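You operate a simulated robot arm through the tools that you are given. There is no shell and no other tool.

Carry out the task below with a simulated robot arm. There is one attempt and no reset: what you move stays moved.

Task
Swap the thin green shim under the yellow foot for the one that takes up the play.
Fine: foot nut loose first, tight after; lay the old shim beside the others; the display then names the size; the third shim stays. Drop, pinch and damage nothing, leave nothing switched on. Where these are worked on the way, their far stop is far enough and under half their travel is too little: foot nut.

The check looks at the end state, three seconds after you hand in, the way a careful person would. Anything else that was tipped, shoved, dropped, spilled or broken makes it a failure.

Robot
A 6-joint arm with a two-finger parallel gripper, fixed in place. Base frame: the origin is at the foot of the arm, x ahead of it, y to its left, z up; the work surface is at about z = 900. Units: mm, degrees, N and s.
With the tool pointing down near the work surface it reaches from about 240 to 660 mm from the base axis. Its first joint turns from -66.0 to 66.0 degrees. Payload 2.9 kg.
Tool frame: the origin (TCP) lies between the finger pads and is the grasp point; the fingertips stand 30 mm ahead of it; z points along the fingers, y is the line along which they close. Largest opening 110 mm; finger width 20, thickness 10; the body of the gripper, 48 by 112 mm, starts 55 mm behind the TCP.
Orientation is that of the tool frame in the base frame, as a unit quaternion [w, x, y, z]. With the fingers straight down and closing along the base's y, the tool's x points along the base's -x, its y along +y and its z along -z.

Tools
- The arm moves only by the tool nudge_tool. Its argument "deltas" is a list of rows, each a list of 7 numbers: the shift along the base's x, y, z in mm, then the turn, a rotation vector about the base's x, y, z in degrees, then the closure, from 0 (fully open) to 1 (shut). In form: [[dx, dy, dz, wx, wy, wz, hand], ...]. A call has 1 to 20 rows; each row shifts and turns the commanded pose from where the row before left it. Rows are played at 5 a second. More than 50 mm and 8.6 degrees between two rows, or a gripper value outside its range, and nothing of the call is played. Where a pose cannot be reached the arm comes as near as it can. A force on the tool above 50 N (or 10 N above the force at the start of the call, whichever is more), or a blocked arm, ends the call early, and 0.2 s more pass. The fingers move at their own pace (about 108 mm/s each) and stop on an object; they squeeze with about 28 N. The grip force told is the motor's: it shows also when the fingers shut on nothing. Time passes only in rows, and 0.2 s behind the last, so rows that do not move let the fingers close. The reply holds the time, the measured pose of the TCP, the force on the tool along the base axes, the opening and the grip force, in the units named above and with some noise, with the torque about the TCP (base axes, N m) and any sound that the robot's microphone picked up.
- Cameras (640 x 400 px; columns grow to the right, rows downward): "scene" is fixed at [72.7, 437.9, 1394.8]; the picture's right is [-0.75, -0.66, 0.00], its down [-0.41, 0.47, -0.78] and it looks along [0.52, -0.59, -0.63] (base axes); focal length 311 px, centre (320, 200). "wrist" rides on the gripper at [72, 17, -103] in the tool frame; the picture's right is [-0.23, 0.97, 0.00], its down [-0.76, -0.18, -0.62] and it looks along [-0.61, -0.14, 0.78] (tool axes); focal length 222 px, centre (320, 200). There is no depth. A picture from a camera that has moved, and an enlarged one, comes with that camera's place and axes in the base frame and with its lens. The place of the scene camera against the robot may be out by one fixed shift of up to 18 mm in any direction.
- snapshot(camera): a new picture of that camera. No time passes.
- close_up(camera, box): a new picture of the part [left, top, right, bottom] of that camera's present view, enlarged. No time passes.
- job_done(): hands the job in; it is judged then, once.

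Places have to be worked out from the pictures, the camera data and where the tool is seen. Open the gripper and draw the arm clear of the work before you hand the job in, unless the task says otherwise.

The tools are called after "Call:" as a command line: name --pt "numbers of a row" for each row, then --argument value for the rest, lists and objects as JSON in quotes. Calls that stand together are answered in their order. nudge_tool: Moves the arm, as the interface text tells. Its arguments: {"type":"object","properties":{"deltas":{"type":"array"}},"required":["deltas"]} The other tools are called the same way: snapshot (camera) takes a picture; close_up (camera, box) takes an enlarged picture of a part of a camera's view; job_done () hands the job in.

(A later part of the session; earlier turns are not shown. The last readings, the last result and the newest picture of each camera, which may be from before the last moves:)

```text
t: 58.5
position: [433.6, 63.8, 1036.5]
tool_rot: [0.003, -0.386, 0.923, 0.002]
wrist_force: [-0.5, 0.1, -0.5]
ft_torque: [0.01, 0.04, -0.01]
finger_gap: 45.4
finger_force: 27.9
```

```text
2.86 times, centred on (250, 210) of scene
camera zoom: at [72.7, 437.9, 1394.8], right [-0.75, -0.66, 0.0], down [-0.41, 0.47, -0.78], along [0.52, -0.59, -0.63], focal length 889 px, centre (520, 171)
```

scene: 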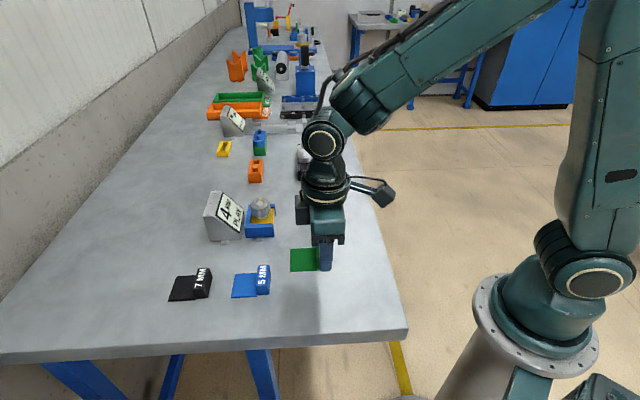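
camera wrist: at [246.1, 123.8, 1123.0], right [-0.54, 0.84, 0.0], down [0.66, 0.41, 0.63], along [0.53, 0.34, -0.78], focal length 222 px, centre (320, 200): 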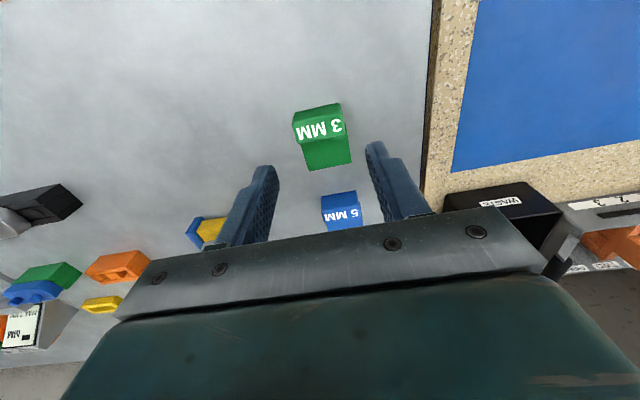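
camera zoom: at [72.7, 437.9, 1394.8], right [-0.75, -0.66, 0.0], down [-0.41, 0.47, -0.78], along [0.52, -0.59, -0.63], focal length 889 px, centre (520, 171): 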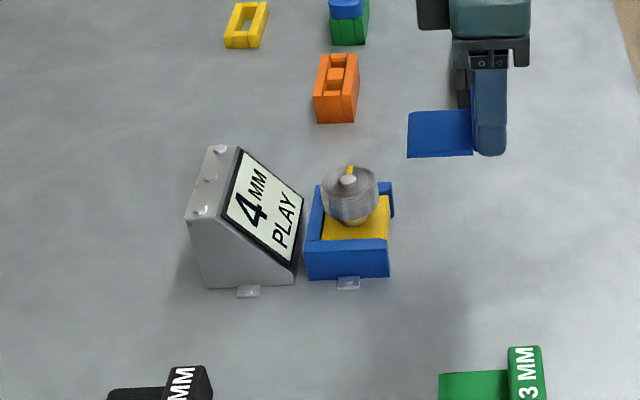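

The shim is still held square and the slot's approach is clear. I'll lower it to just above the table in front of the slot.

Call:
nudge_tool --pt "0 0 -35 0 0 0 0.75" --pt "0 0 -30 0 0 0 0.75" --pt "0 0 -25 0 0 0 0.75" --pt "0 0 -9 0 0 0 0.75" --pt "0 0 0 0 0 0 0.75"

Call:
snapshot --camera "wrist"

Call:
close_up --camera "wrist" --box '[260, 140, 380, 230]'

Call:
close_up --camera "scene" --box '[230, 180, 330, 245]'

```text
t: 59.6
position: [432.0, 66.7, 936.9]
tool_rot: [0.003, -0.387, 0.922, 0.002]
wrist_force: [-0.3, 0.7, -0.1]
ft_torque: [-0.01, 0.0, -0.02]
finger_gap: 45.2
finger_force: 28.0
```

```text
taken
camera wrist: at [367.6, 24.7, 1039.8], right [-0.54, 0.84, 0.0], down [0.66, 0.41, 0.63], along [0.53, 0.34, -0.78], focal length 222 px, centre (320, 200)
```

wrist: 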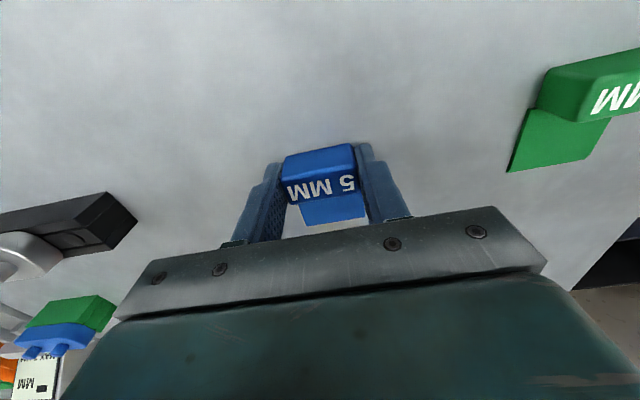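

```text
4.44 times, centred on (320, 185) of wrist
camera zoom: at [367.6, 24.7, 1039.8], right [-0.54, 0.84, 0.0], down [0.66, 0.41, 0.63], along [0.53, 0.34, -0.78], focal length 987 px, centre (320, 267)
```

zoom: 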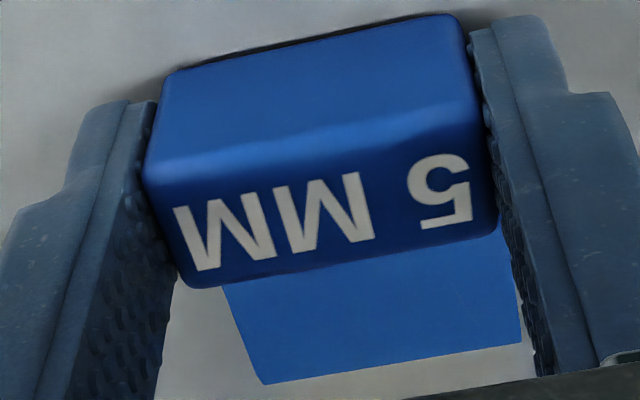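

```text
6.15 times, centred on (280, 212) of scene
camera zoom: at [72.7, 437.9, 1394.8], right [-0.75, -0.66, 0.0], down [-0.41, 0.47, -0.78], along [0.52, -0.59, -0.63], focal length 1915 px, centre (566, 123)
```

zoom: 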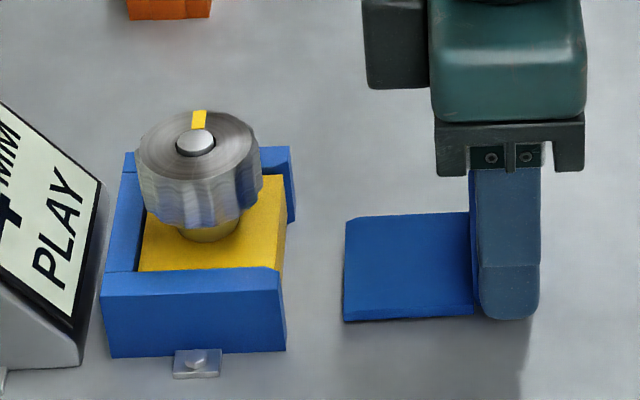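

The blade lines up with the slot mouth, its tip about 16 mm short of it. I'll lower it to the table surface and advance to the mouth, then insert in small steps.

Call:
nudge_tool --pt "0 0 -0.7 0 0 0 0.75" --pt "3.5 3.5 0 0 0 0 0.75" --pt "3.5 3.5 0 0 0 0 0.75" --pt "2 2 0 0 0 0 0.75" --pt "0 0 0 0 0 0 0.75"

Call:
close_up --camera "scene" --box '[230, 180, 330, 245]'

```text
t: 60.9
position: [440.5, 74.9, 935.5]
tool_rot: [0.003, -0.387, 0.922, 0.002]
wrist_force: [0.3, 0.9, -0.6]
ft_torque: [0.01, -0.01, 0.01]
finger_gap: 45.2
finger_force: 28.3
```

```text
6.15 times, centred on (280, 212) of scene
camera zoom: at [72.7, 437.9, 1394.8], right [-0.75, -0.66, 0.0], down [-0.41, 0.47, -0.78], along [0.52, -0.59, -0.63], focal length 1915 px, centre (566, 123)
```

zoom: 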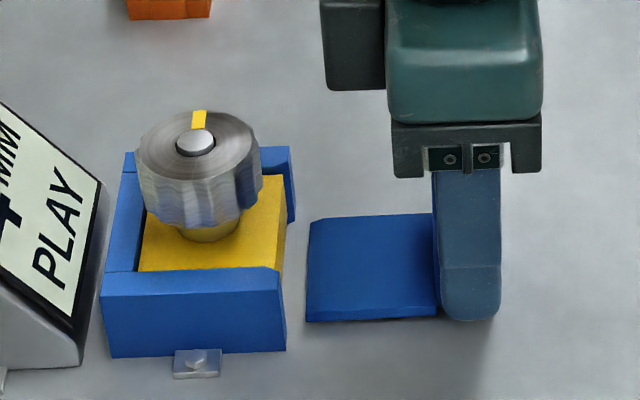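

The blade is centred on the slot opening with about 8 mm to go. I'll advance slowly into the slot, watching the forces.

Call:
nudge_tool --pt "3 3 0 0 0 0 0.75" --pt "2 2 0 0 0 0 0.75" --pt "1.5 1.5 0 0 0 0 0.75" --pt "1.5 1.5 0 0 0 0 0.75" --pt "1.5 1.5 0 0 0 0 0.75" --pt "0 0 0 0 0 0 0.75"

Call:
close_up --camera "scene" --box '[200, 180, 300, 245]'

```text
t: 62.2
position: [451.8, 84.5, 935.3]
tool_rot: [0.003, -0.387, 0.922, 0.002]
wrist_force: [-0.2, 0.1, -0.1]
ft_torque: [0.03, -0.01, 0.01]
finger_gap: 45.4
finger_force: 28.2
```

```text
6.15 times, centred on (250, 212) of scene
camera zoom: at [72.7, 437.9, 1394.8], right [-0.75, -0.66, 0.0], down [-0.41, 0.47, -0.78], along [0.52, -0.59, -0.63], focal length 1915 px, centre (751, 123)
```

zoom: 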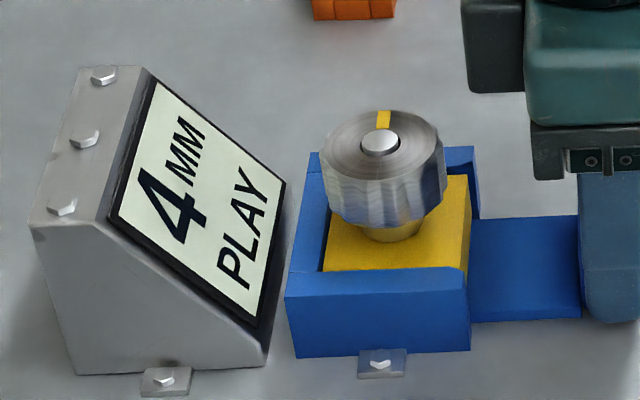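

The tip has entered the mouth with no contact force. Continuing in 2 mm steps.

Call:
nudge_tool --pt "1.5 1.5 0 0 0 0 0.75" --pt "1.5 1.5 0 0 0 0 0.75" --pt "1.5 1.5 0 0 0 0 0.75" --pt "1.5 1.5 0 0 0 0 0.75" --pt "1.5 1.5 0 0 0 0 0.75" --pt "0 0 0 0 0 0 0.75"

Call:
close_up --camera "scene" --box '[200, 180, 300, 245]'

```text
t: 63.6
position: [458.1, 91.2, 935.2]
tool_rot: [0.002, -0.387, 0.922, 0.002]
wrist_force: [-1.6, -1.5, -6.9]
ft_torque: [-0.34, 0.17, 0.04]
finger_gap: 45.1
finger_force: 28.0
```

```text
6.15 times, centred on (250, 212) of scene
camera zoom: at [72.8, 437.9, 1394.8], right [-0.75, -0.66, 0.0], down [-0.41, 0.47, -0.78], along [0.52, -0.59, -0.63], focal length 1915 px, centre (751, 123)
```

zoom: 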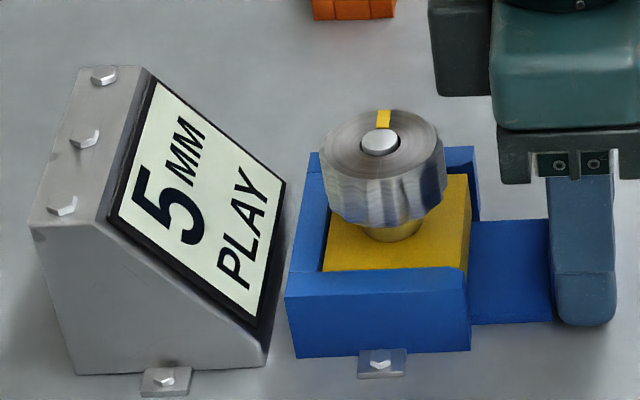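

The blade is lifting the loose foot (display 5, with 7 N downward on the blade), so the 5 mm is going under it. Continuing gently.

Call:
nudge_tool --pt "1.5 1.5 0 0 0 0 0.75" --pt "1.5 1.5 0 0 0 0 0.75" --pt "1.5 1.5 0 0 0 0 0.75" --pt "1.5 1.5 0 0 0 0 0.75" --pt "1.5 1.5 0 0 0 0 0.75" --pt "0 0 0 0 0 0 0.75"

Call:
close_up --camera "scene" --box '[200, 180, 300, 245]'

Call:
close_up --camera "wrist" --box '[240, 80, 400, 220]'

```text
t: 65.0
position: [467.0, 99.4, 936.0]
tool_rot: [0.003, -0.387, 0.922, 0.002]
wrist_force: [-0.3, -0.6, -3.3]
ft_torque: [-0.09, 0.07, 0.01]
finger_gap: 45.5
finger_force: 27.7
```

```text
6.15 times, centred on (250, 212) of scene
camera zoom: at [72.7, 437.9, 1394.8], right [-0.75, -0.66, 0.0], down [-0.41, 0.47, -0.78], along [0.52, -0.59, -0.63], focal length 1915 px, centre (751, 123)
```

zoom: 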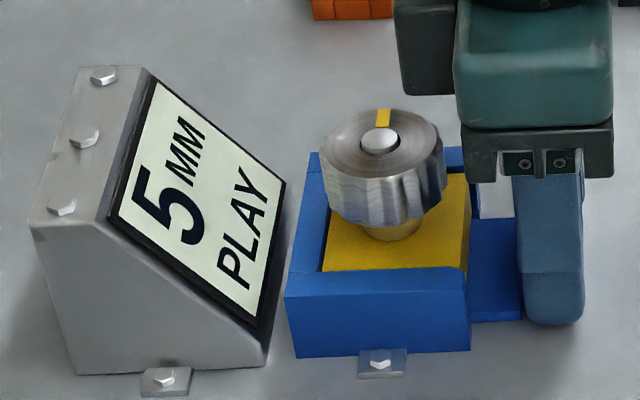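

```text
2.86 times, centred on (320, 150) of wrist
camera zoom: at [403.0, 57.7, 1038.3], right [-0.54, 0.84, 0.0], down [0.66, 0.41, 0.63], along [0.53, 0.34, -0.78], focal length 635 px, centre (320, 343)
```

zoom: 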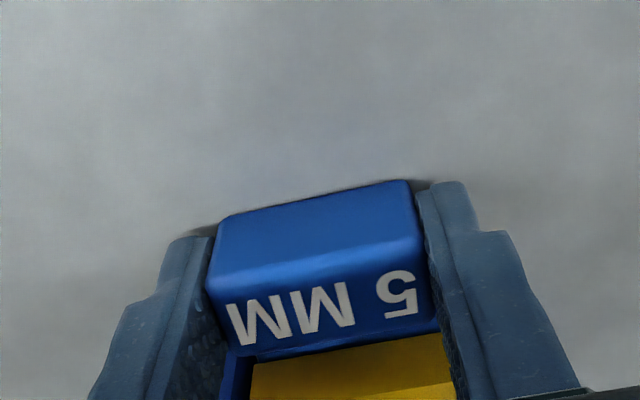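

Sliding well with low forces, about 16 mm remaining. I'll go on to near full depth.

Call:
nudge_tool --pt "1.5 1.5 0 0 0 0 0.75" --pt "1.5 1.5 0 0 0 0 0.75" --pt "1.5 1.5 0 0 0 0 0.75" --pt "1.5 1.5 0 0 0 0 0.75" --pt "1.5 1.5 0 0 0 0 0.75" --pt "1 1 0 0 0 0 0.75" --pt "0 0 0 0 0 0 0.75"

Call:
close_up --camera "scene" --box '[200, 180, 300, 245]'

Call:
close_up --camera "wrist" --box '[240, 80, 400, 220]'

```text
t: 66.7
position: [475.3, 106.5, 934.7]
tool_rot: [0.003, -0.387, 0.922, 0.002]
wrist_force: [-1.6, -0.7, -5.3]
ft_torque: [-0.16, 0.12, 0.03]
finger_gap: 45.2
finger_force: 28.3
```

```text
6.15 times, centred on (250, 212) of scene
camera zoom: at [72.7, 437.9, 1394.8], right [-0.75, -0.66, 0.0], down [-0.41, 0.47, -0.78], along [0.52, -0.59, -0.63], focal length 1915 px, centre (751, 123)
```

zoom: 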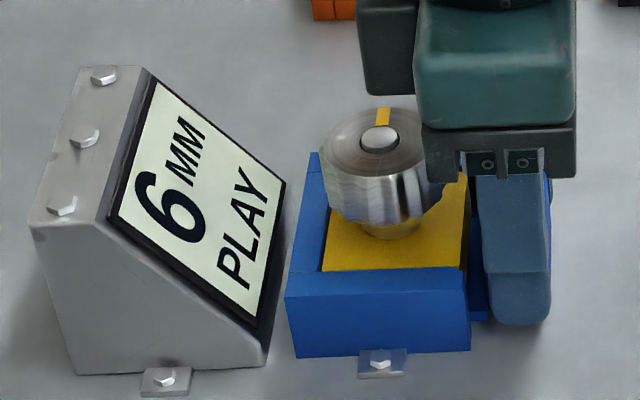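

```text
2.86 times, centred on (320, 150) of wrist
camera zoom: at [411.3, 66.1, 1039.0], right [-0.54, 0.84, 0.0], down [0.66, 0.41, 0.63], along [0.53, 0.34, -0.78], focal length 635 px, centre (320, 343)
```

zoom: 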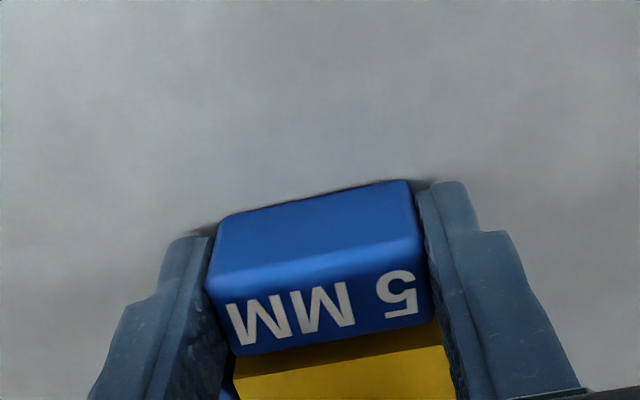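

Display reads 6 because I'm holding the shim slightly off the table. There are a few millimetres left; I'll go in small steps while easing it down 0.4 mm.

Call:
nudge_tool --pt "1 1 -0.2 0 0 0 0.75" --pt "1 1 -0.2 0 0 0 0.75" --pt "0.7 0.7 0 0 0 0 0.75" --pt "0 0 0 0 0 0 0.75"

Call:
close_up --camera "scene" --box '[200, 180, 300, 245]'

Call:
close_up --camera "wrist" --box '[240, 80, 400, 220]'

```text
t: 67.7
position: [476.7, 109.0, 935.6]
tool_rot: [0.002, -0.387, 0.922, 0.002]
wrist_force: [-0.8, -0.6, 0.9]
ft_torque: [-0.03, 0.05, 0.02]
finger_gap: 45.5
finger_force: 28.0
```

```text
6.15 times, centred on (250, 212) of scene
camera zoom: at [72.6, 437.9, 1394.8], right [-0.75, -0.66, 0.0], down [-0.41, 0.47, -0.78], along [0.52, -0.59, -0.63], focal length 1915 px, centre (751, 123)
```

zoom: 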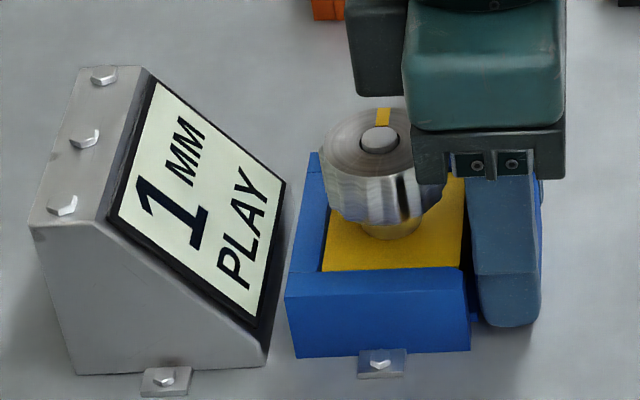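

```text
2.86 times, centred on (320, 150) of wrist
camera zoom: at [413.5, 68.6, 1038.8], right [-0.54, 0.84, 0.0], down [0.66, 0.41, 0.63], along [0.53, 0.34, -0.78], focal length 635 px, centre (320, 343)
```

zoom: 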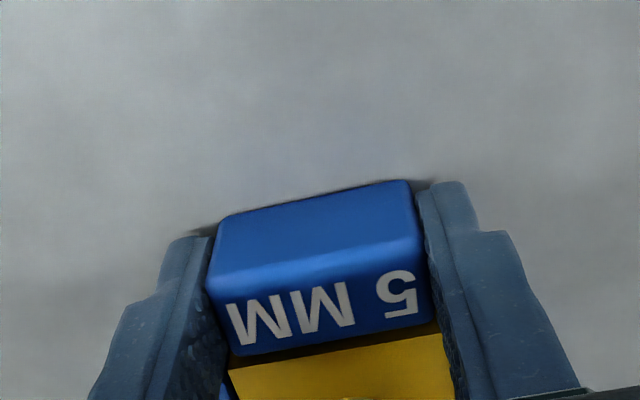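

The display now recognises the seated shim (1 mm residual with the foot loose). A gap of 1–2 mm remains compared with how the old shim sat, so I'll push that bit home and check.

Call:
nudge_tool --pt "0.6 0.6 0 0 0 0 0.75" --pt "0.6 0.6 0 0 0 0 0.75" --pt "0 0 0 0 0 0 0.75"

Call:
close_up --camera "wrist" --box '[260, 140, 380, 230]'

Call:
close_up --camera "scene" --box '[200, 180, 300, 245]'

```text
t: 68.5
position: [478.4, 112.0, 933.5]
tool_rot: [0.003, -0.386, 0.922, 0.003]
wrist_force: [0.0, -2.4, 1.8]
ft_torque: [-0.07, -0.01, -0.02]
finger_gap: 45.4
finger_force: 28.1
```

```text
4.44 times, centred on (320, 185) of wrist
camera zoom: at [414.8, 70.1, 1037.6], right [-0.53, 0.84, 0.0], down [0.66, 0.41, 0.63], along [0.53, 0.34, -0.78], focal length 987 px, centre (320, 267)
```

zoom: 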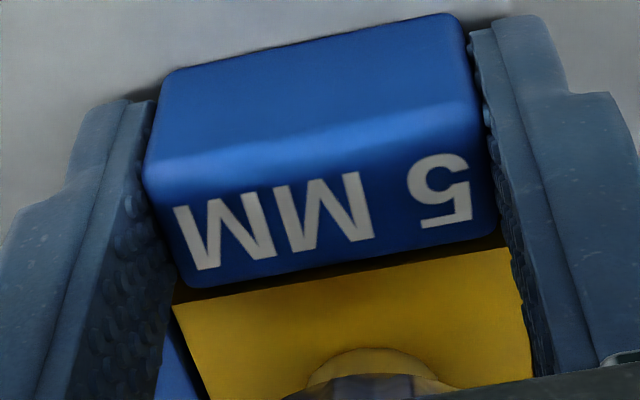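

```text
6.15 times, centred on (250, 212) of scene
camera zoom: at [72.7, 437.8, 1394.8], right [-0.75, -0.66, 0.0], down [-0.41, 0.47, -0.78], along [0.52, -0.59, -0.63], focal length 1915 px, centre (751, 123)
```

zoom: 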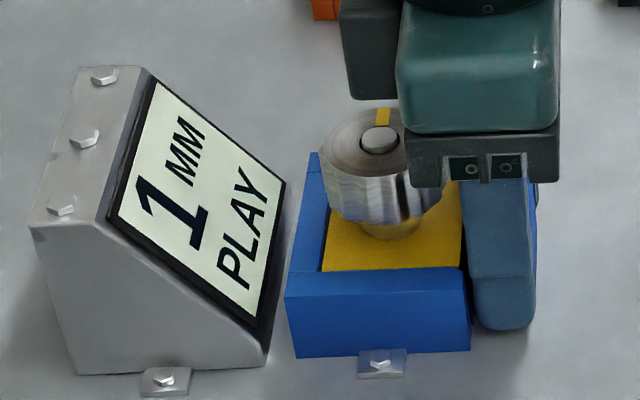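

The shim sits at the old one's depth. I'll release it gently and rise straight up.

Call:
nudge_tool --pt "0 0 0 0 0 0 0.58" --pt "0 0 0 0 0 0 0.5" --pt "0 0 0 0 0 0 0.48" --pt "0 0 10 0 0 0 0.48" --pt "0 0 20 0 0 0 0.48" --pt "0 0 35 0 0 0 0.45" --pt "0 0 30 0 0 0 0.45" --pt "0 0 0 0 0 0 0.45"

Call:
close_up --camera "wrist" --box '[240, 80, 400, 220]'

Call:
close_up --camera "scene" --box '[200, 180, 300, 245]'

```text
t: 70.2
position: [479.3, 109.8, 1031.7]
tool_rot: [0.003, -0.386, 0.922, 0.002]
wrist_force: [0.6, -0.4, -0.7]
ft_torque: [-0.01, 0.01, -0.03]
finger_gap: 60.3
finger_force: 0.1
```

```text
2.86 times, centred on (320, 150) of wrist
camera zoom: at [416.5, 68.7, 1136.0], right [-0.54, 0.84, 0.0], down [0.66, 0.41, 0.63], along [0.53, 0.34, -0.78], focal length 635 px, centre (320, 343)
```

zoom: 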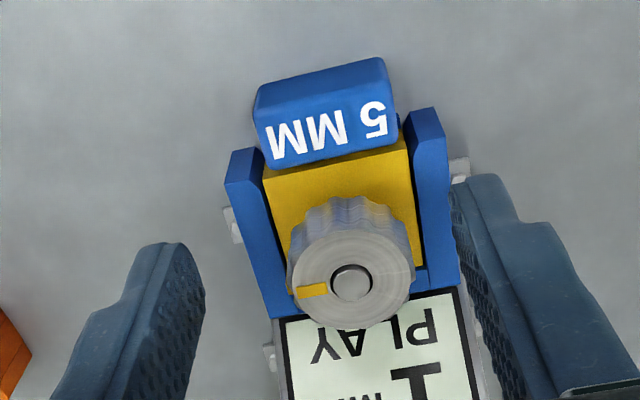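

```text
6.15 times, centred on (250, 212) of scene
camera zoom: at [72.7, 437.9, 1394.8], right [-0.75, -0.66, 0.0], down [-0.41, 0.47, -0.78], along [0.52, -0.59, -0.63], focal length 1915 px, centre (751, 123)
```

zoom: 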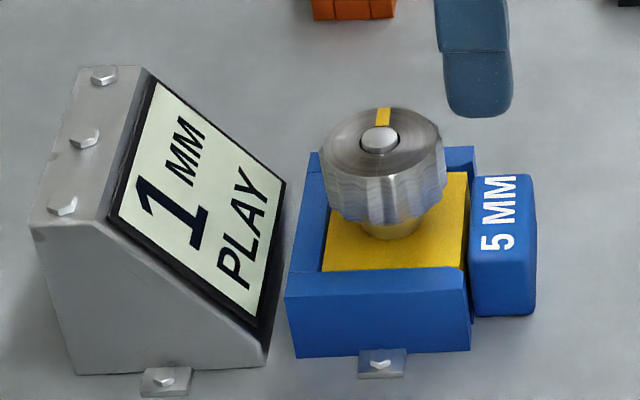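

The 5 mm shim sits exactly where the old one did. Next is tightening: I'll go above the nut and yaw to about 176° so there's a long clockwise sweep available.

Call:
nudge_tool --pt "4 4.1 0 0 0 8.1 0.45" --pt "4 4.1 0 0 0 8.1 0.45" --pt "4 4.1 0 0 0 8.1 0.45" --pt "4 4.1 0 0 0 8.1 0.45" --pt "4 4.1 0 0 0 8.1 0.45" --pt "4 4.1 0 0 0 8.1 0.45" --pt "4 4.1 0 0 0 8.1 0.45" --pt "0 0 0 0 0 8.1 0.45" --pt "0 0 0 0 0 8.1 0.45" --pt "0 0 0 0 0 8.1 0.45" --pt "0 0 0 0 0 8.1 0.45" --pt "0 0 0 0 0 8.1 0.45" --pt "0 0 0 0 0 8.1 0.45" --pt "0 0 0 0 0 8.1 0.45" --pt "0 0 0 0 0 8.1 0.45" --pt "0 0 0 0 0 8.1 0.45" --pt "0 0 -20 0 0 0 0.45" --pt "0 0 0 0 0 0 0.45"

Call:
close_up --camera "wrist" --box '[240, 80, 400, 220]'

Call:
close_up --camera "scene" --box '[200, 180, 300, 245]'

```text
t: 74.0
position: [504.8, 140.3, 1010.4]
tool_rot: [0.001, 0.999, -0.043, -0.003]
wrist_force: [-0.1, -0.3, -0.1]
ft_torque: [0.0, 0.02, 0.01]
finger_gap: 60.6
finger_force: 0.1
```

```text
2.86 times, centred on (320, 150) of wrist
camera zoom: at [576.4, 116.0, 1113.5], right [-0.31, -0.95, 0.0], down [-0.74, 0.24, 0.63], along [-0.6, 0.19, -0.78], focal length 635 px, centre (320, 343)
```

zoom: 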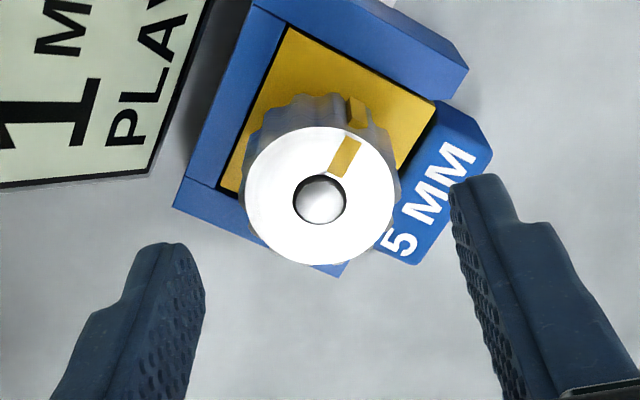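

```text
6.15 times, centred on (250, 212) of scene
camera zoom: at [72.7, 437.9, 1394.8], right [-0.75, -0.66, 0.0], down [-0.41, 0.47, -0.78], along [0.52, -0.59, -0.63], focal length 1915 px, centre (751, 123)
```

zoom: 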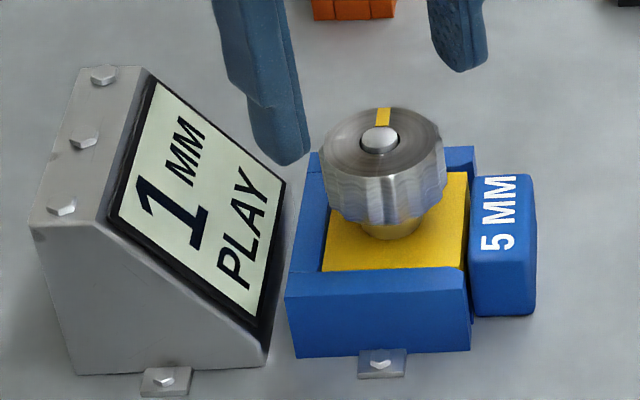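

The fingers are centred over the nut. I'll descend (tips about 1 mm higher than before, since the foot sits higher), grip and start turning clockwise.

Call:
nudge_tool --pt "0 0 -19 0 0 0 0.45" --pt "0 0 -18.5 0 0 0 0.45" --pt "0 0 0 0 0 0 0.5" --pt "0 0 0 0 0 0 0.6" --pt "0 0 0 0 0 0 0.8" --pt "0 0 0 0 0 0 0.8" --pt "0 0 0 0 0 -6 0.8" --pt "0 0 0 0 0 -6 0.8" --pt "0 0 0 0 0 -6 0.8" --pt "0 0 0 0 0 0 0.8"

Call:
close_up --camera "wrist" --box '[240, 80, 400, 220]'

Call:
close_up --camera "scene" --box '[200, 180, 300, 245]'

```text
t: 76.2
position: [506.0, 139.3, 973.1]
tool_rot: [-0.001, 0.98, -0.199, -0.005]
wrist_force: [-3.9, 2.6, -4.6]
ft_torque: [0.02, -0.47, 0.0]
finger_gap: 40.7
finger_force: 44.8
```

```text
2.86 times, centred on (320, 150) of wrist
camera zoom: at [566.5, 94.8, 1076.2], right [-0.59, -0.81, 0.0], down [-0.63, 0.46, 0.63], along [-0.51, 0.37, -0.78], focal length 635 px, centre (320, 343)
```

zoom: 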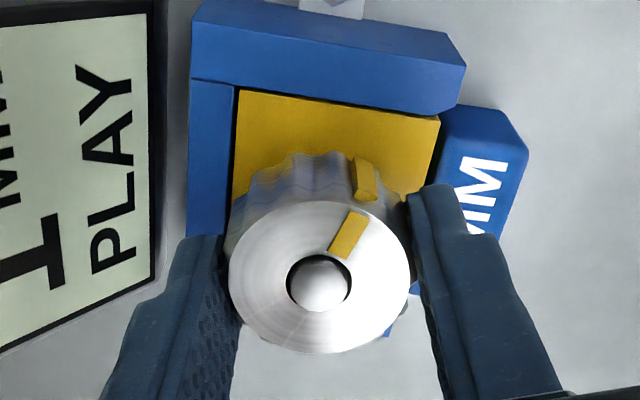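

```text
6.15 times, centred on (250, 212) of scene
camera zoom: at [72.6, 438.0, 1394.7], right [-0.75, -0.66, 0.0], down [-0.41, 0.47, -0.78], along [0.52, -0.59, -0.62], focal length 1915 px, centre (751, 123)
```

zoom: 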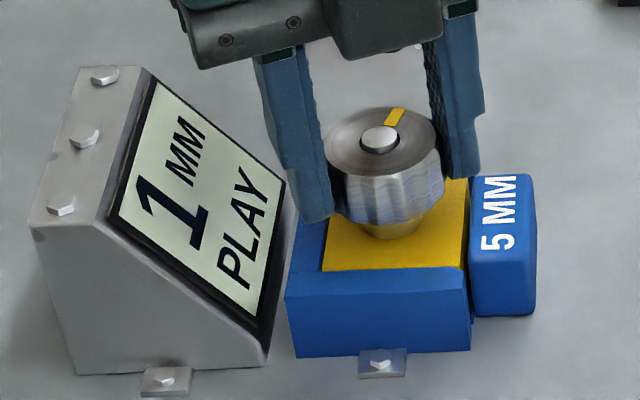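

The nut turns clockwise with the fingers at low torque. Continuing with a longer sweep.

Call:
nudge_tool --pt "0 0 0 0 0 -7 0.8" --pt "0 0 0 0 0 -7 0.8" --pt "0 0 0 0 0 -7 0.8" --pt "0 0 0 0 0 -7 0.8" --pt "0 0 0 0 0 -7 0.8" --pt "0 0 0 0 0 -7 0.8" --pt "0 0 0 0 0 0 0.8"

Call:
close_up --camera "wrist" --box '[240, 80, 400, 220]'

Call:
close_up --camera "scene" --box '[200, 180, 300, 245]'

```text
t: 77.8
position: [507.3, 140.2, 972.9]
tool_rot: [-0.002, 0.843, -0.538, -0.003]
wrist_force: [-3.0, -0.3, -0.3]
ft_torque: [0.5, 0.25, 0.0]
finger_gap: 40.8
finger_force: 45.1
```

```text
2.86 times, centred on (320, 150) of wrist
camera zoom: at [521.6, 65.9, 1076.1], right [-0.98, -0.2, 0.0], down [-0.16, 0.76, 0.63], along [-0.13, 0.61, -0.78], focal length 635 px, centre (320, 343)
```

zoom: 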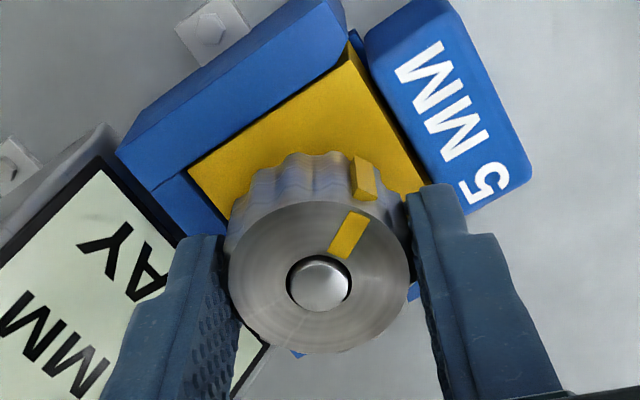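

```text
6.15 times, centred on (250, 212) of scene
camera zoom: at [72.6, 437.9, 1394.8], right [-0.75, -0.66, 0.0], down [-0.41, 0.47, -0.78], along [0.52, -0.59, -0.63], focal length 1915 px, centre (751, 123)
```

zoom: 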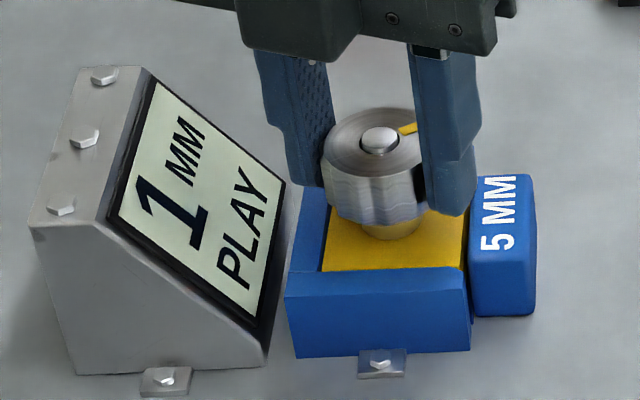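

Smooth, with small forces (60° turned so far). Continuing clockwise.

Call:
nudge_tool --pt "0 0 0 0 0 -7 0.8" --pt "0 0 0 0 0 -7 0.8" --pt "0 0 0 0 0 -7 0.8" --pt "0 0 0 0 0 -7 0.8" --pt "0 0 0 0 0 -7 0.8" --pt "0 0 0 0 0 -7 0.8" --pt "0 0 0 0 0 -7 0.8" --pt "0 0 0 0 0 0 0.8"

Call:
close_up --camera "wrist" --box '[240, 80, 400, 220]'

Call:
close_up --camera "scene" --box '[200, 180, 300, 245]'

```text
t: 79.7
position: [507.5, 140.6, 971.6]
tool_rot: [0.003, -0.544, 0.839, 0.002]
wrist_force: [9.2, 8.9, -3.1]
ft_torque: [0.09, -0.33, 0.01]
finger_gap: 40.7
finger_force: 45.0
```

```text
2.86 times, centred on (320, 150) of wrist
camera zoom: at [461.7, 79.1, 1075.3], right [-0.8, 0.6, 0.0], down [0.47, 0.62, 0.63], along [0.38, 0.5, -0.78], focal length 635 px, centre (320, 343)
```

zoom: 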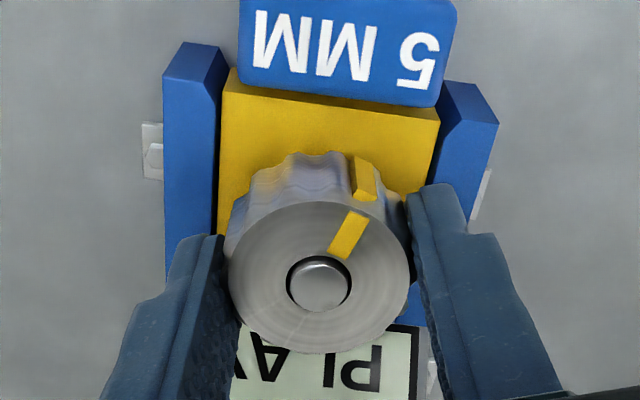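

```text
6.15 times, centred on (250, 212) of scene
camera zoom: at [73.0, 438.1, 1394.7], right [-0.75, -0.66, 0.0], down [-0.41, 0.47, -0.78], along [0.52, -0.59, -0.63], focal length 1915 px, centre (751, 123)
```

zoom: 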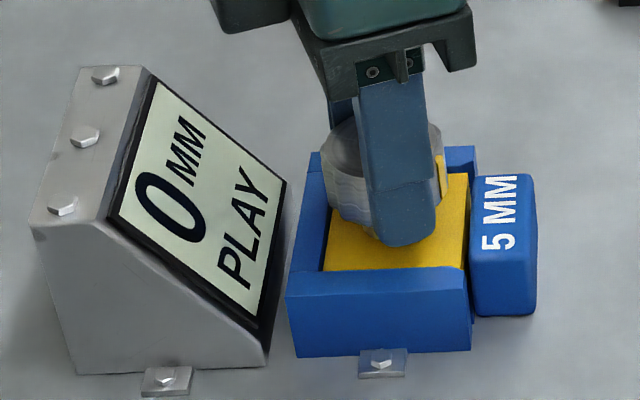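

The display now reads 0 mm play. Turned about 109°; I'll ease +0.6 mm toward the side load and continue clockwise.

Call:
nudge_tool --pt "0.6 0.6 0 0 0 -7 0.8" --pt "0 0 0 0 0 -7 0.8" --pt "0 0 0 0 0 -7 0.8" --pt "0 0 0 0 0 -7 0.8" --pt "0 0 0 0 0 -7 0.8" --pt "0 0 0 0 0 -7 0.8" --pt "0 0 0 0 0 0 0.8"

Call:
close_up --camera "wrist" --box '[240, 80, 400, 220]'

Call:
close_up --camera "scene" --box '[200, 180, 300, 245]'

```text
t: 81.2
position: [507.0, 139.2, 971.6]
tool_rot: [0.005, -0.206, 0.979, 0.001]
wrist_force: [8.8, -5.3, 3.5]
ft_torque: [0.11, -1.4, -0.01]
finger_gap: 40.6
finger_force: 44.5
```

```text
2.86 times, centred on (320, 150) of wrist
camera zoom: at [433.4, 124.4, 1074.5], right [-0.19, 0.98, 0.0], down [0.76, 0.14, 0.63], along [0.62, 0.12, -0.78], focal length 635 px, centre (320, 343)
```

zoom: 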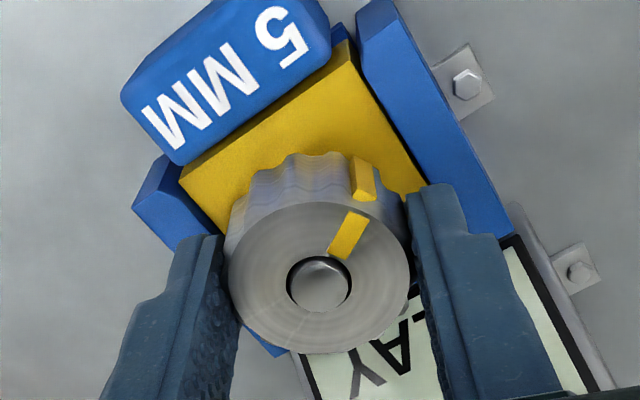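

```text
6.15 times, centred on (250, 212) of scene
camera zoom: at [72.9, 437.7, 1394.8], right [-0.75, -0.66, 0.0], down [-0.41, 0.47, -0.78], along [0.52, -0.59, -0.63], focal length 1915 px, centre (751, 123)
```

zoom: 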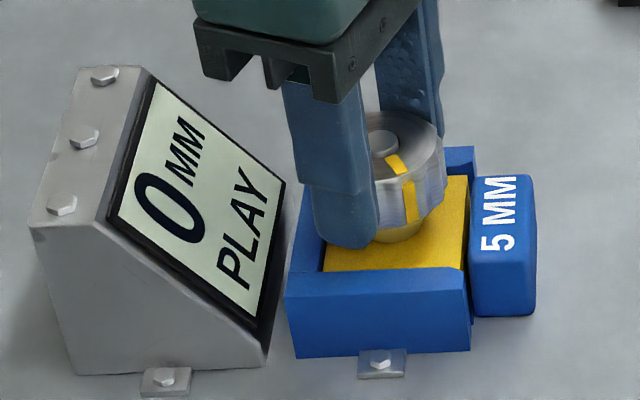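

151° turned, still low z torque and 0 mm play. Continuing.

Call:
nudge_tool --pt "0.5 -0.3 0 0 0 -7 0.8" --pt "0 0 0 0 0 -7 0.8" --pt "0 0 0 0 0 -7 0.8" --pt "0 0 0 0 0 -7 0.8" --pt "0 0 0 0 0 -7 0.8" --pt "0 0 0 0 0 0 0.8"

Call:
close_up --camera "wrist" --box '[240, 80, 400, 220]'

Call:
close_up --camera "scene" --box '[200, 180, 300, 245]'

```text
t: 82.7
position: [508.1, 139.7, 971.4]
tool_rot: [0.004, 0.097, 0.995, 0.001]
wrist_force: [12.7, -15.6, 1.5]
ft_torque: [-0.26, 0.5, -0.01]
finger_gap: 40.8
finger_force: 44.3
```

```text
2.86 times, centred on (320, 150) of wrist
camera zoom: at [438.9, 168.8, 1074.6], right [0.41, 0.91, 0.0], down [0.71, -0.32, 0.63], along [0.57, -0.26, -0.78], focal length 635 px, centre (320, 343)
```

zoom: 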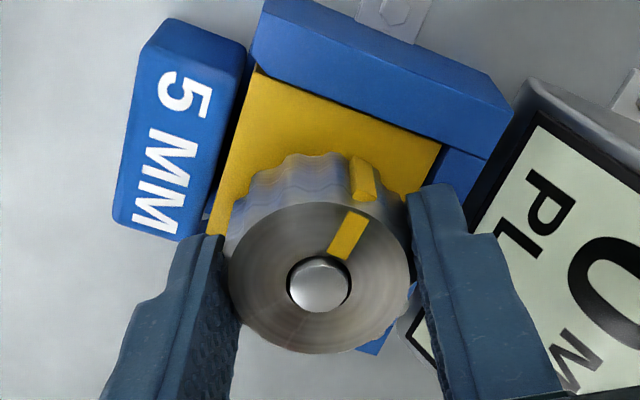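

```text
6.15 times, centred on (250, 212) of scene
camera zoom: at [73.1, 437.5, 1394.9], right [-0.75, -0.66, 0.0], down [-0.41, 0.47, -0.78], along [0.52, -0.59, -0.63], focal length 1915 px, centre (751, 123)
```

zoom: 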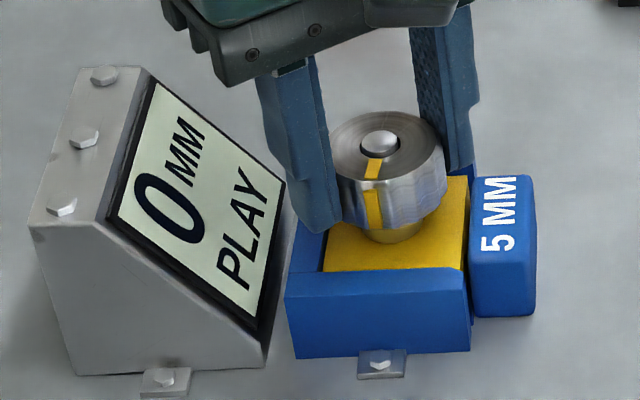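

186° turned. I'll ease toward the side load (+x, −y) and continue clockwise toward the tight stop.

Call:
nudge_tool --pt "0.8 -1 0 0 0 -7 0.8" --pt "0 0 0 0 0 -7 0.8" --pt "0 0 0 0 0 -7 0.8" --pt "0 0 0 0 0 -7 0.8" --pt "0 0 0 0 0 -7 0.8" --pt "0 0 0 0 0 0 0.8"

Call:
close_up --camera "wrist" --box '[240, 80, 400, 220]'

Call:
close_up --camera "scene" --box '[200, 180, 300, 245]'

```text
t: 84.0
position: [507.2, 139.1, 971.0]
tool_rot: [0.002, 0.391, 0.92, -0.001]
wrist_force: [-1.0, -21.3, 1.3]
ft_torque: [0.5, 0.81, -0.01]
finger_gap: 40.8
finger_force: 44.8
```

```text
2.86 times, centred on (320, 150) of wrist
camera zoom: at [468.7, 202.1, 1074.6], right [0.86, 0.51, 0.0], down [0.4, -0.67, 0.63], along [0.32, -0.54, -0.78], focal length 635 px, centre (320, 343)
```

zoom: 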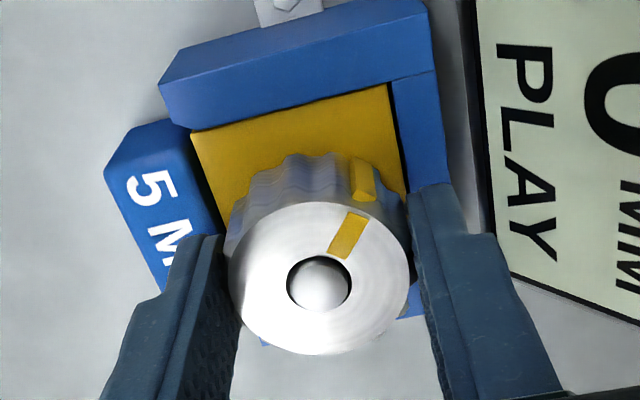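

```text
6.15 times, centred on (250, 212) of scene
camera zoom: at [72.7, 437.3, 1395.0], right [-0.75, -0.66, 0.0], down [-0.41, 0.47, -0.78], along [0.52, -0.59, -0.63], focal length 1915 px, centre (751, 123)
```

zoom: 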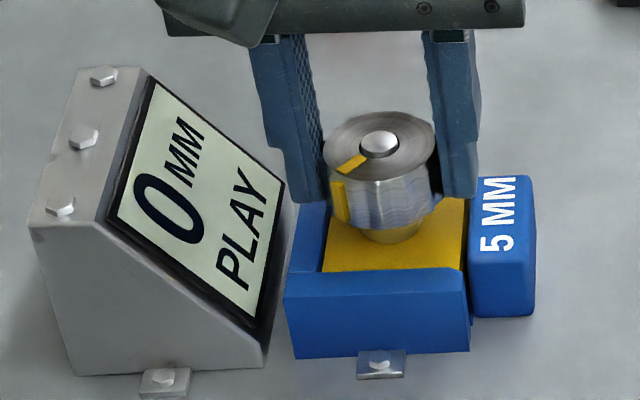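

221° turned, with about 45° left by the tick. I'll ease −1.5 mm in y and continue, expecting the stop.

Call:
nudge_tool --pt "0 -1.5 0 0 0 -6 0.8" --pt "0 -0.3 0 0 0 -6 0.8" --pt "0 0 0 0 0 -6 0.8" --pt "0 0 0 0 0 -6 0.8" --pt "0 0 0 0 0 -6 0.8" --pt "0 0 0 0 0 0 0.8"

Call:
close_up --camera "wrist" --box '[240, 80, 400, 220]'

Call:
close_up --camera "scene" --box '[200, 180, 300, 245]'

```text
t: 85.5
position: [507.0, 137.6, 971.0]
tool_rot: [0.002, 0.614, 0.789, -0.001]
wrist_force: [-13.4, 3.3, 0.1]
ft_torque: [0.04, 0.25, 0.03]
finger_gap: 40.5
finger_force: 45.0
```

```text
2.86 times, centred on (320, 150) of wrist
camera zoom: at [505.1, 212.4, 1074.7], right [1.0, 0.02, 0.0], down [0.01, -0.78, 0.63], along [0.01, -0.63, -0.78], focal length 635 px, centre (320, 343)
```

zoom: 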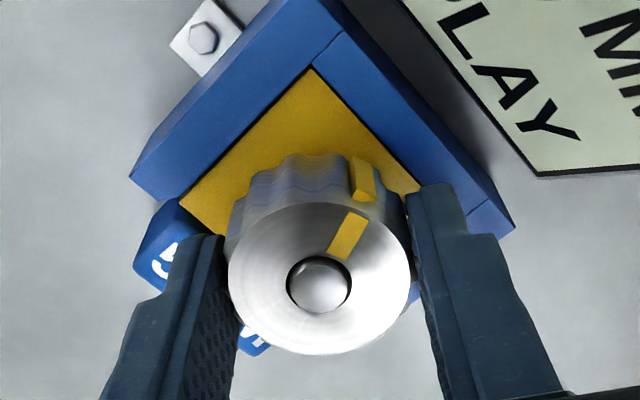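

```text
6.15 times, centred on (250, 212) of scene
camera zoom: at [72.3, 438.0, 1394.7], right [-0.75, -0.66, 0.0], down [-0.41, 0.47, -0.78], along [0.52, -0.59, -0.62], focal length 1915 px, centre (751, 123)
```

zoom: 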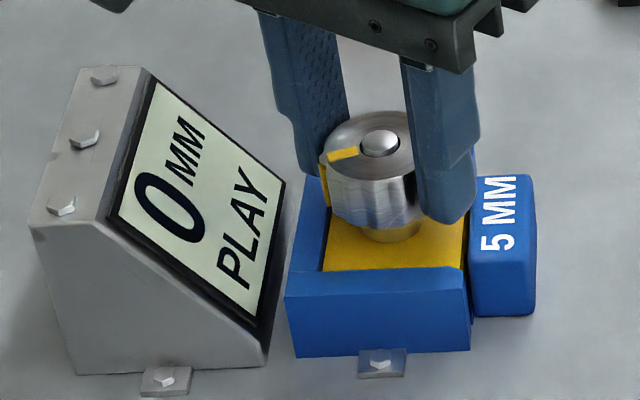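

251° turned and the stop is near. I'll ease −0.8 mm in x and continue in smaller steps.

Call:
nudge_tool --pt "-0.8 0 0 0 0 -4 0.8" --pt "0 0 0 0 0 -4 0.8" --pt "0 0 0 0 0 -4 0.8" --pt "0 0 0 0 0 -4 0.8" --pt "0 0 0 0 0 0 0.8"

Call:
close_up --camera "wrist" --box '[240, 80, 400, 220]'

Call:
close_up --camera "scene" --box '[200, 180, 300, 245]'

```text
t: 86.7
position: [506.4, 138.9, 971.1]
tool_rot: [0.002, 0.719, 0.695, -0.003]
wrist_force: [-19.1, 10.4, -3.0]
ft_torque: [1.2, 0.15, 0.04]
finger_gap: 40.7
finger_force: 45.1
```

```text
2.86 times, centred on (320, 150) of wrist
camera zoom: at [525.8, 210.0, 1074.6], right [0.97, -0.26, 0.0], down [-0.2, -0.75, 0.63], along [-0.16, -0.61, -0.78], focal length 635 px, centre (320, 343)
```

zoom: 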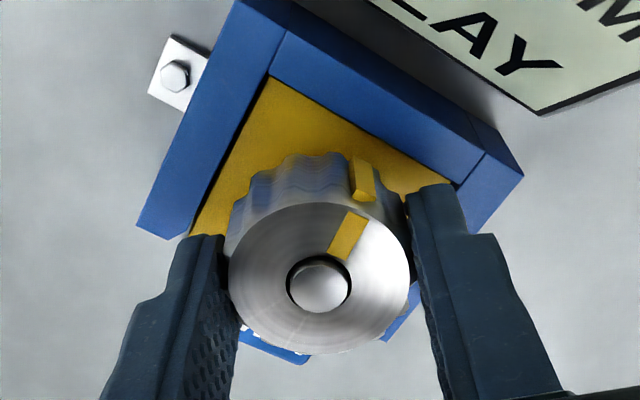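

```text
6.15 times, centred on (250, 212) of scene
camera zoom: at [72.2, 438.1, 1394.7], right [-0.75, -0.66, 0.0], down [-0.41, 0.47, -0.78], along [0.52, -0.59, -0.62], focal length 1915 px, centre (751, 123)
```

zoom: 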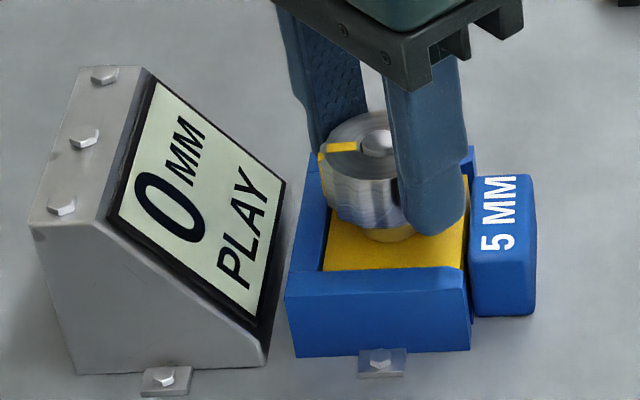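

The tick is nearly back at its original tight position. A few degrees more to feel the stop, easing the side load.

Call:
nudge_tool --pt "-1 0.5 0 0 0 -3 0.8" --pt "0 0 0 0 0 -3 0.8" --pt "0 0 0 0 0 -2 0.8" --pt "0 0 0 0 0 0 0.8"

Call:
close_up --camera "wrist" --box '[240, 80, 400, 220]'

Call:
close_up --camera "scene" --box '[200, 180, 300, 245]'

```text
t: 87.7
position: [505.8, 137.4, 972.9]
tool_rot: [0.002, 0.766, 0.642, -0.003]
wrist_force: [-10.3, -5.0, -7.5]
ft_torque: [-0.36, 0.33, 1.05]
finger_gap: 40.9
finger_force: 45.3
```

```text
2.86 times, centred on (320, 150) of wrist
camera zoom: at [535.6, 205.5, 1075.2], right [0.92, -0.39, 0.0], down [-0.31, -0.71, 0.63], along [-0.25, -0.58, -0.78], focal length 635 px, centre (320, 343)
```

zoom: 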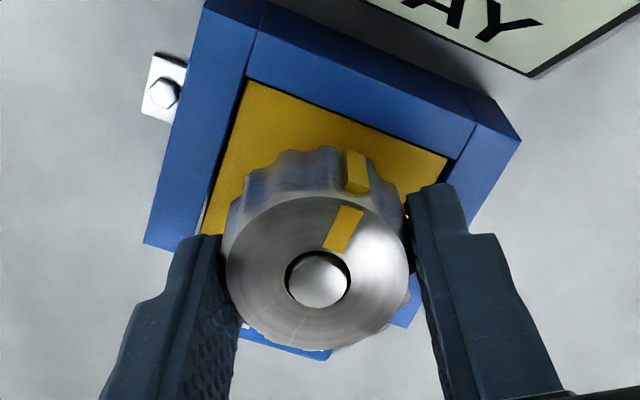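

```text
6.15 times, centred on (250, 212) of scene
camera zoom: at [72.6, 437.8, 1394.8], right [-0.75, -0.66, 0.0], down [-0.41, 0.47, -0.78], along [0.52, -0.59, -0.63], focal length 1915 px, centre (751, 123)
```

zoom: 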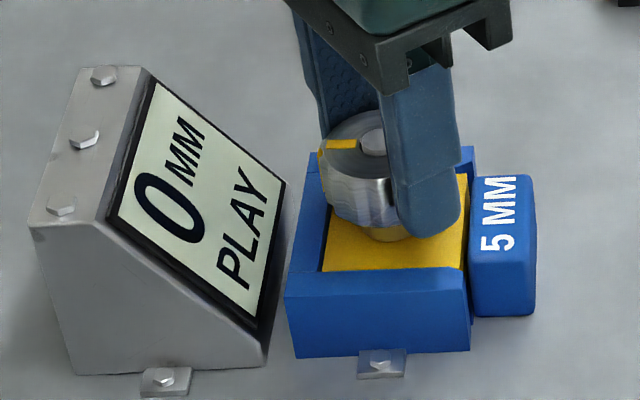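

A z torque of 1.05 N·m with the tick exactly at its original position means the nut is tight at its stop. I'll release and rise.

Call:
nudge_tool --pt "0 0 0 0 0 0 0.5" --pt "0 0 0 0 0 0 0.45" --pt "0 0 0 0 0 0 0.45" --pt "0 0 20 0 0 0 0.45" --pt "0 0 35 0 0 0 0.45" --pt "0 0 45 0 0 0 0.45" --pt "0 0 45 0 0 0 0.3" --pt "0 0 0 0 0 0 0.3"

Call:
close_up --camera "scene" --box '[150, 170, 350, 310]'

Call:
close_up --camera "wrist" --box '[240, 60, 400, 220]'

Call:
close_up --camera "scene" --box '[200, 180, 300, 245]'

```text
t: 89.5
position: [506.9, 139.0, 1119.5]
tool_rot: [0.003, 0.765, 0.644, -0.002]
wrist_force: [-0.6, -1.1, 0.0]
ft_torque: [0.01, 0.01, 0.0]
finger_gap: 76.8
finger_force: 0.0
```

```text
2.86 times, centred on (250, 240) of scene
camera zoom: at [72.7, 437.9, 1394.8], right [-0.75, -0.66, 0.0], down [-0.41, 0.47, -0.78], along [0.52, -0.59, -0.63], focal length 889 px, centre (520, 86)
```

zoom: 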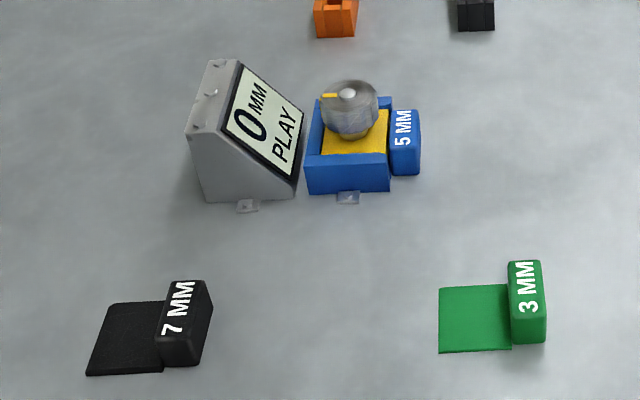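

```text
2.50 times, centred on (320, 140) of wrist
camera zoom: at [535.9, 207.1, 1222.4], right [0.92, -0.39, 0.0], down [-0.31, -0.72, 0.63], along [-0.24, -0.58, -0.78], focal length 555 px, centre (320, 350)
```

zoom: 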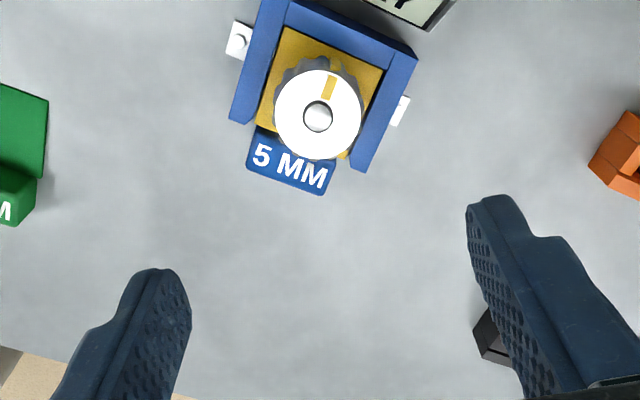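

```text
6.15 times, centred on (250, 212) of scene
camera zoom: at [72.7, 437.9, 1394.8], right [-0.75, -0.66, 0.0], down [-0.41, 0.47, -0.78], along [0.52, -0.59, -0.63], focal length 1915 px, centre (751, 123)
```

zoom: 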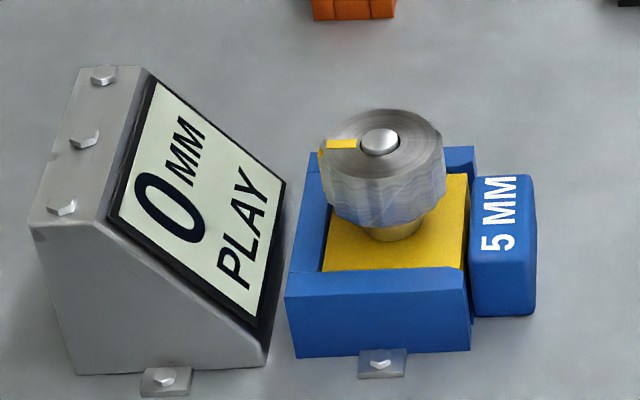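

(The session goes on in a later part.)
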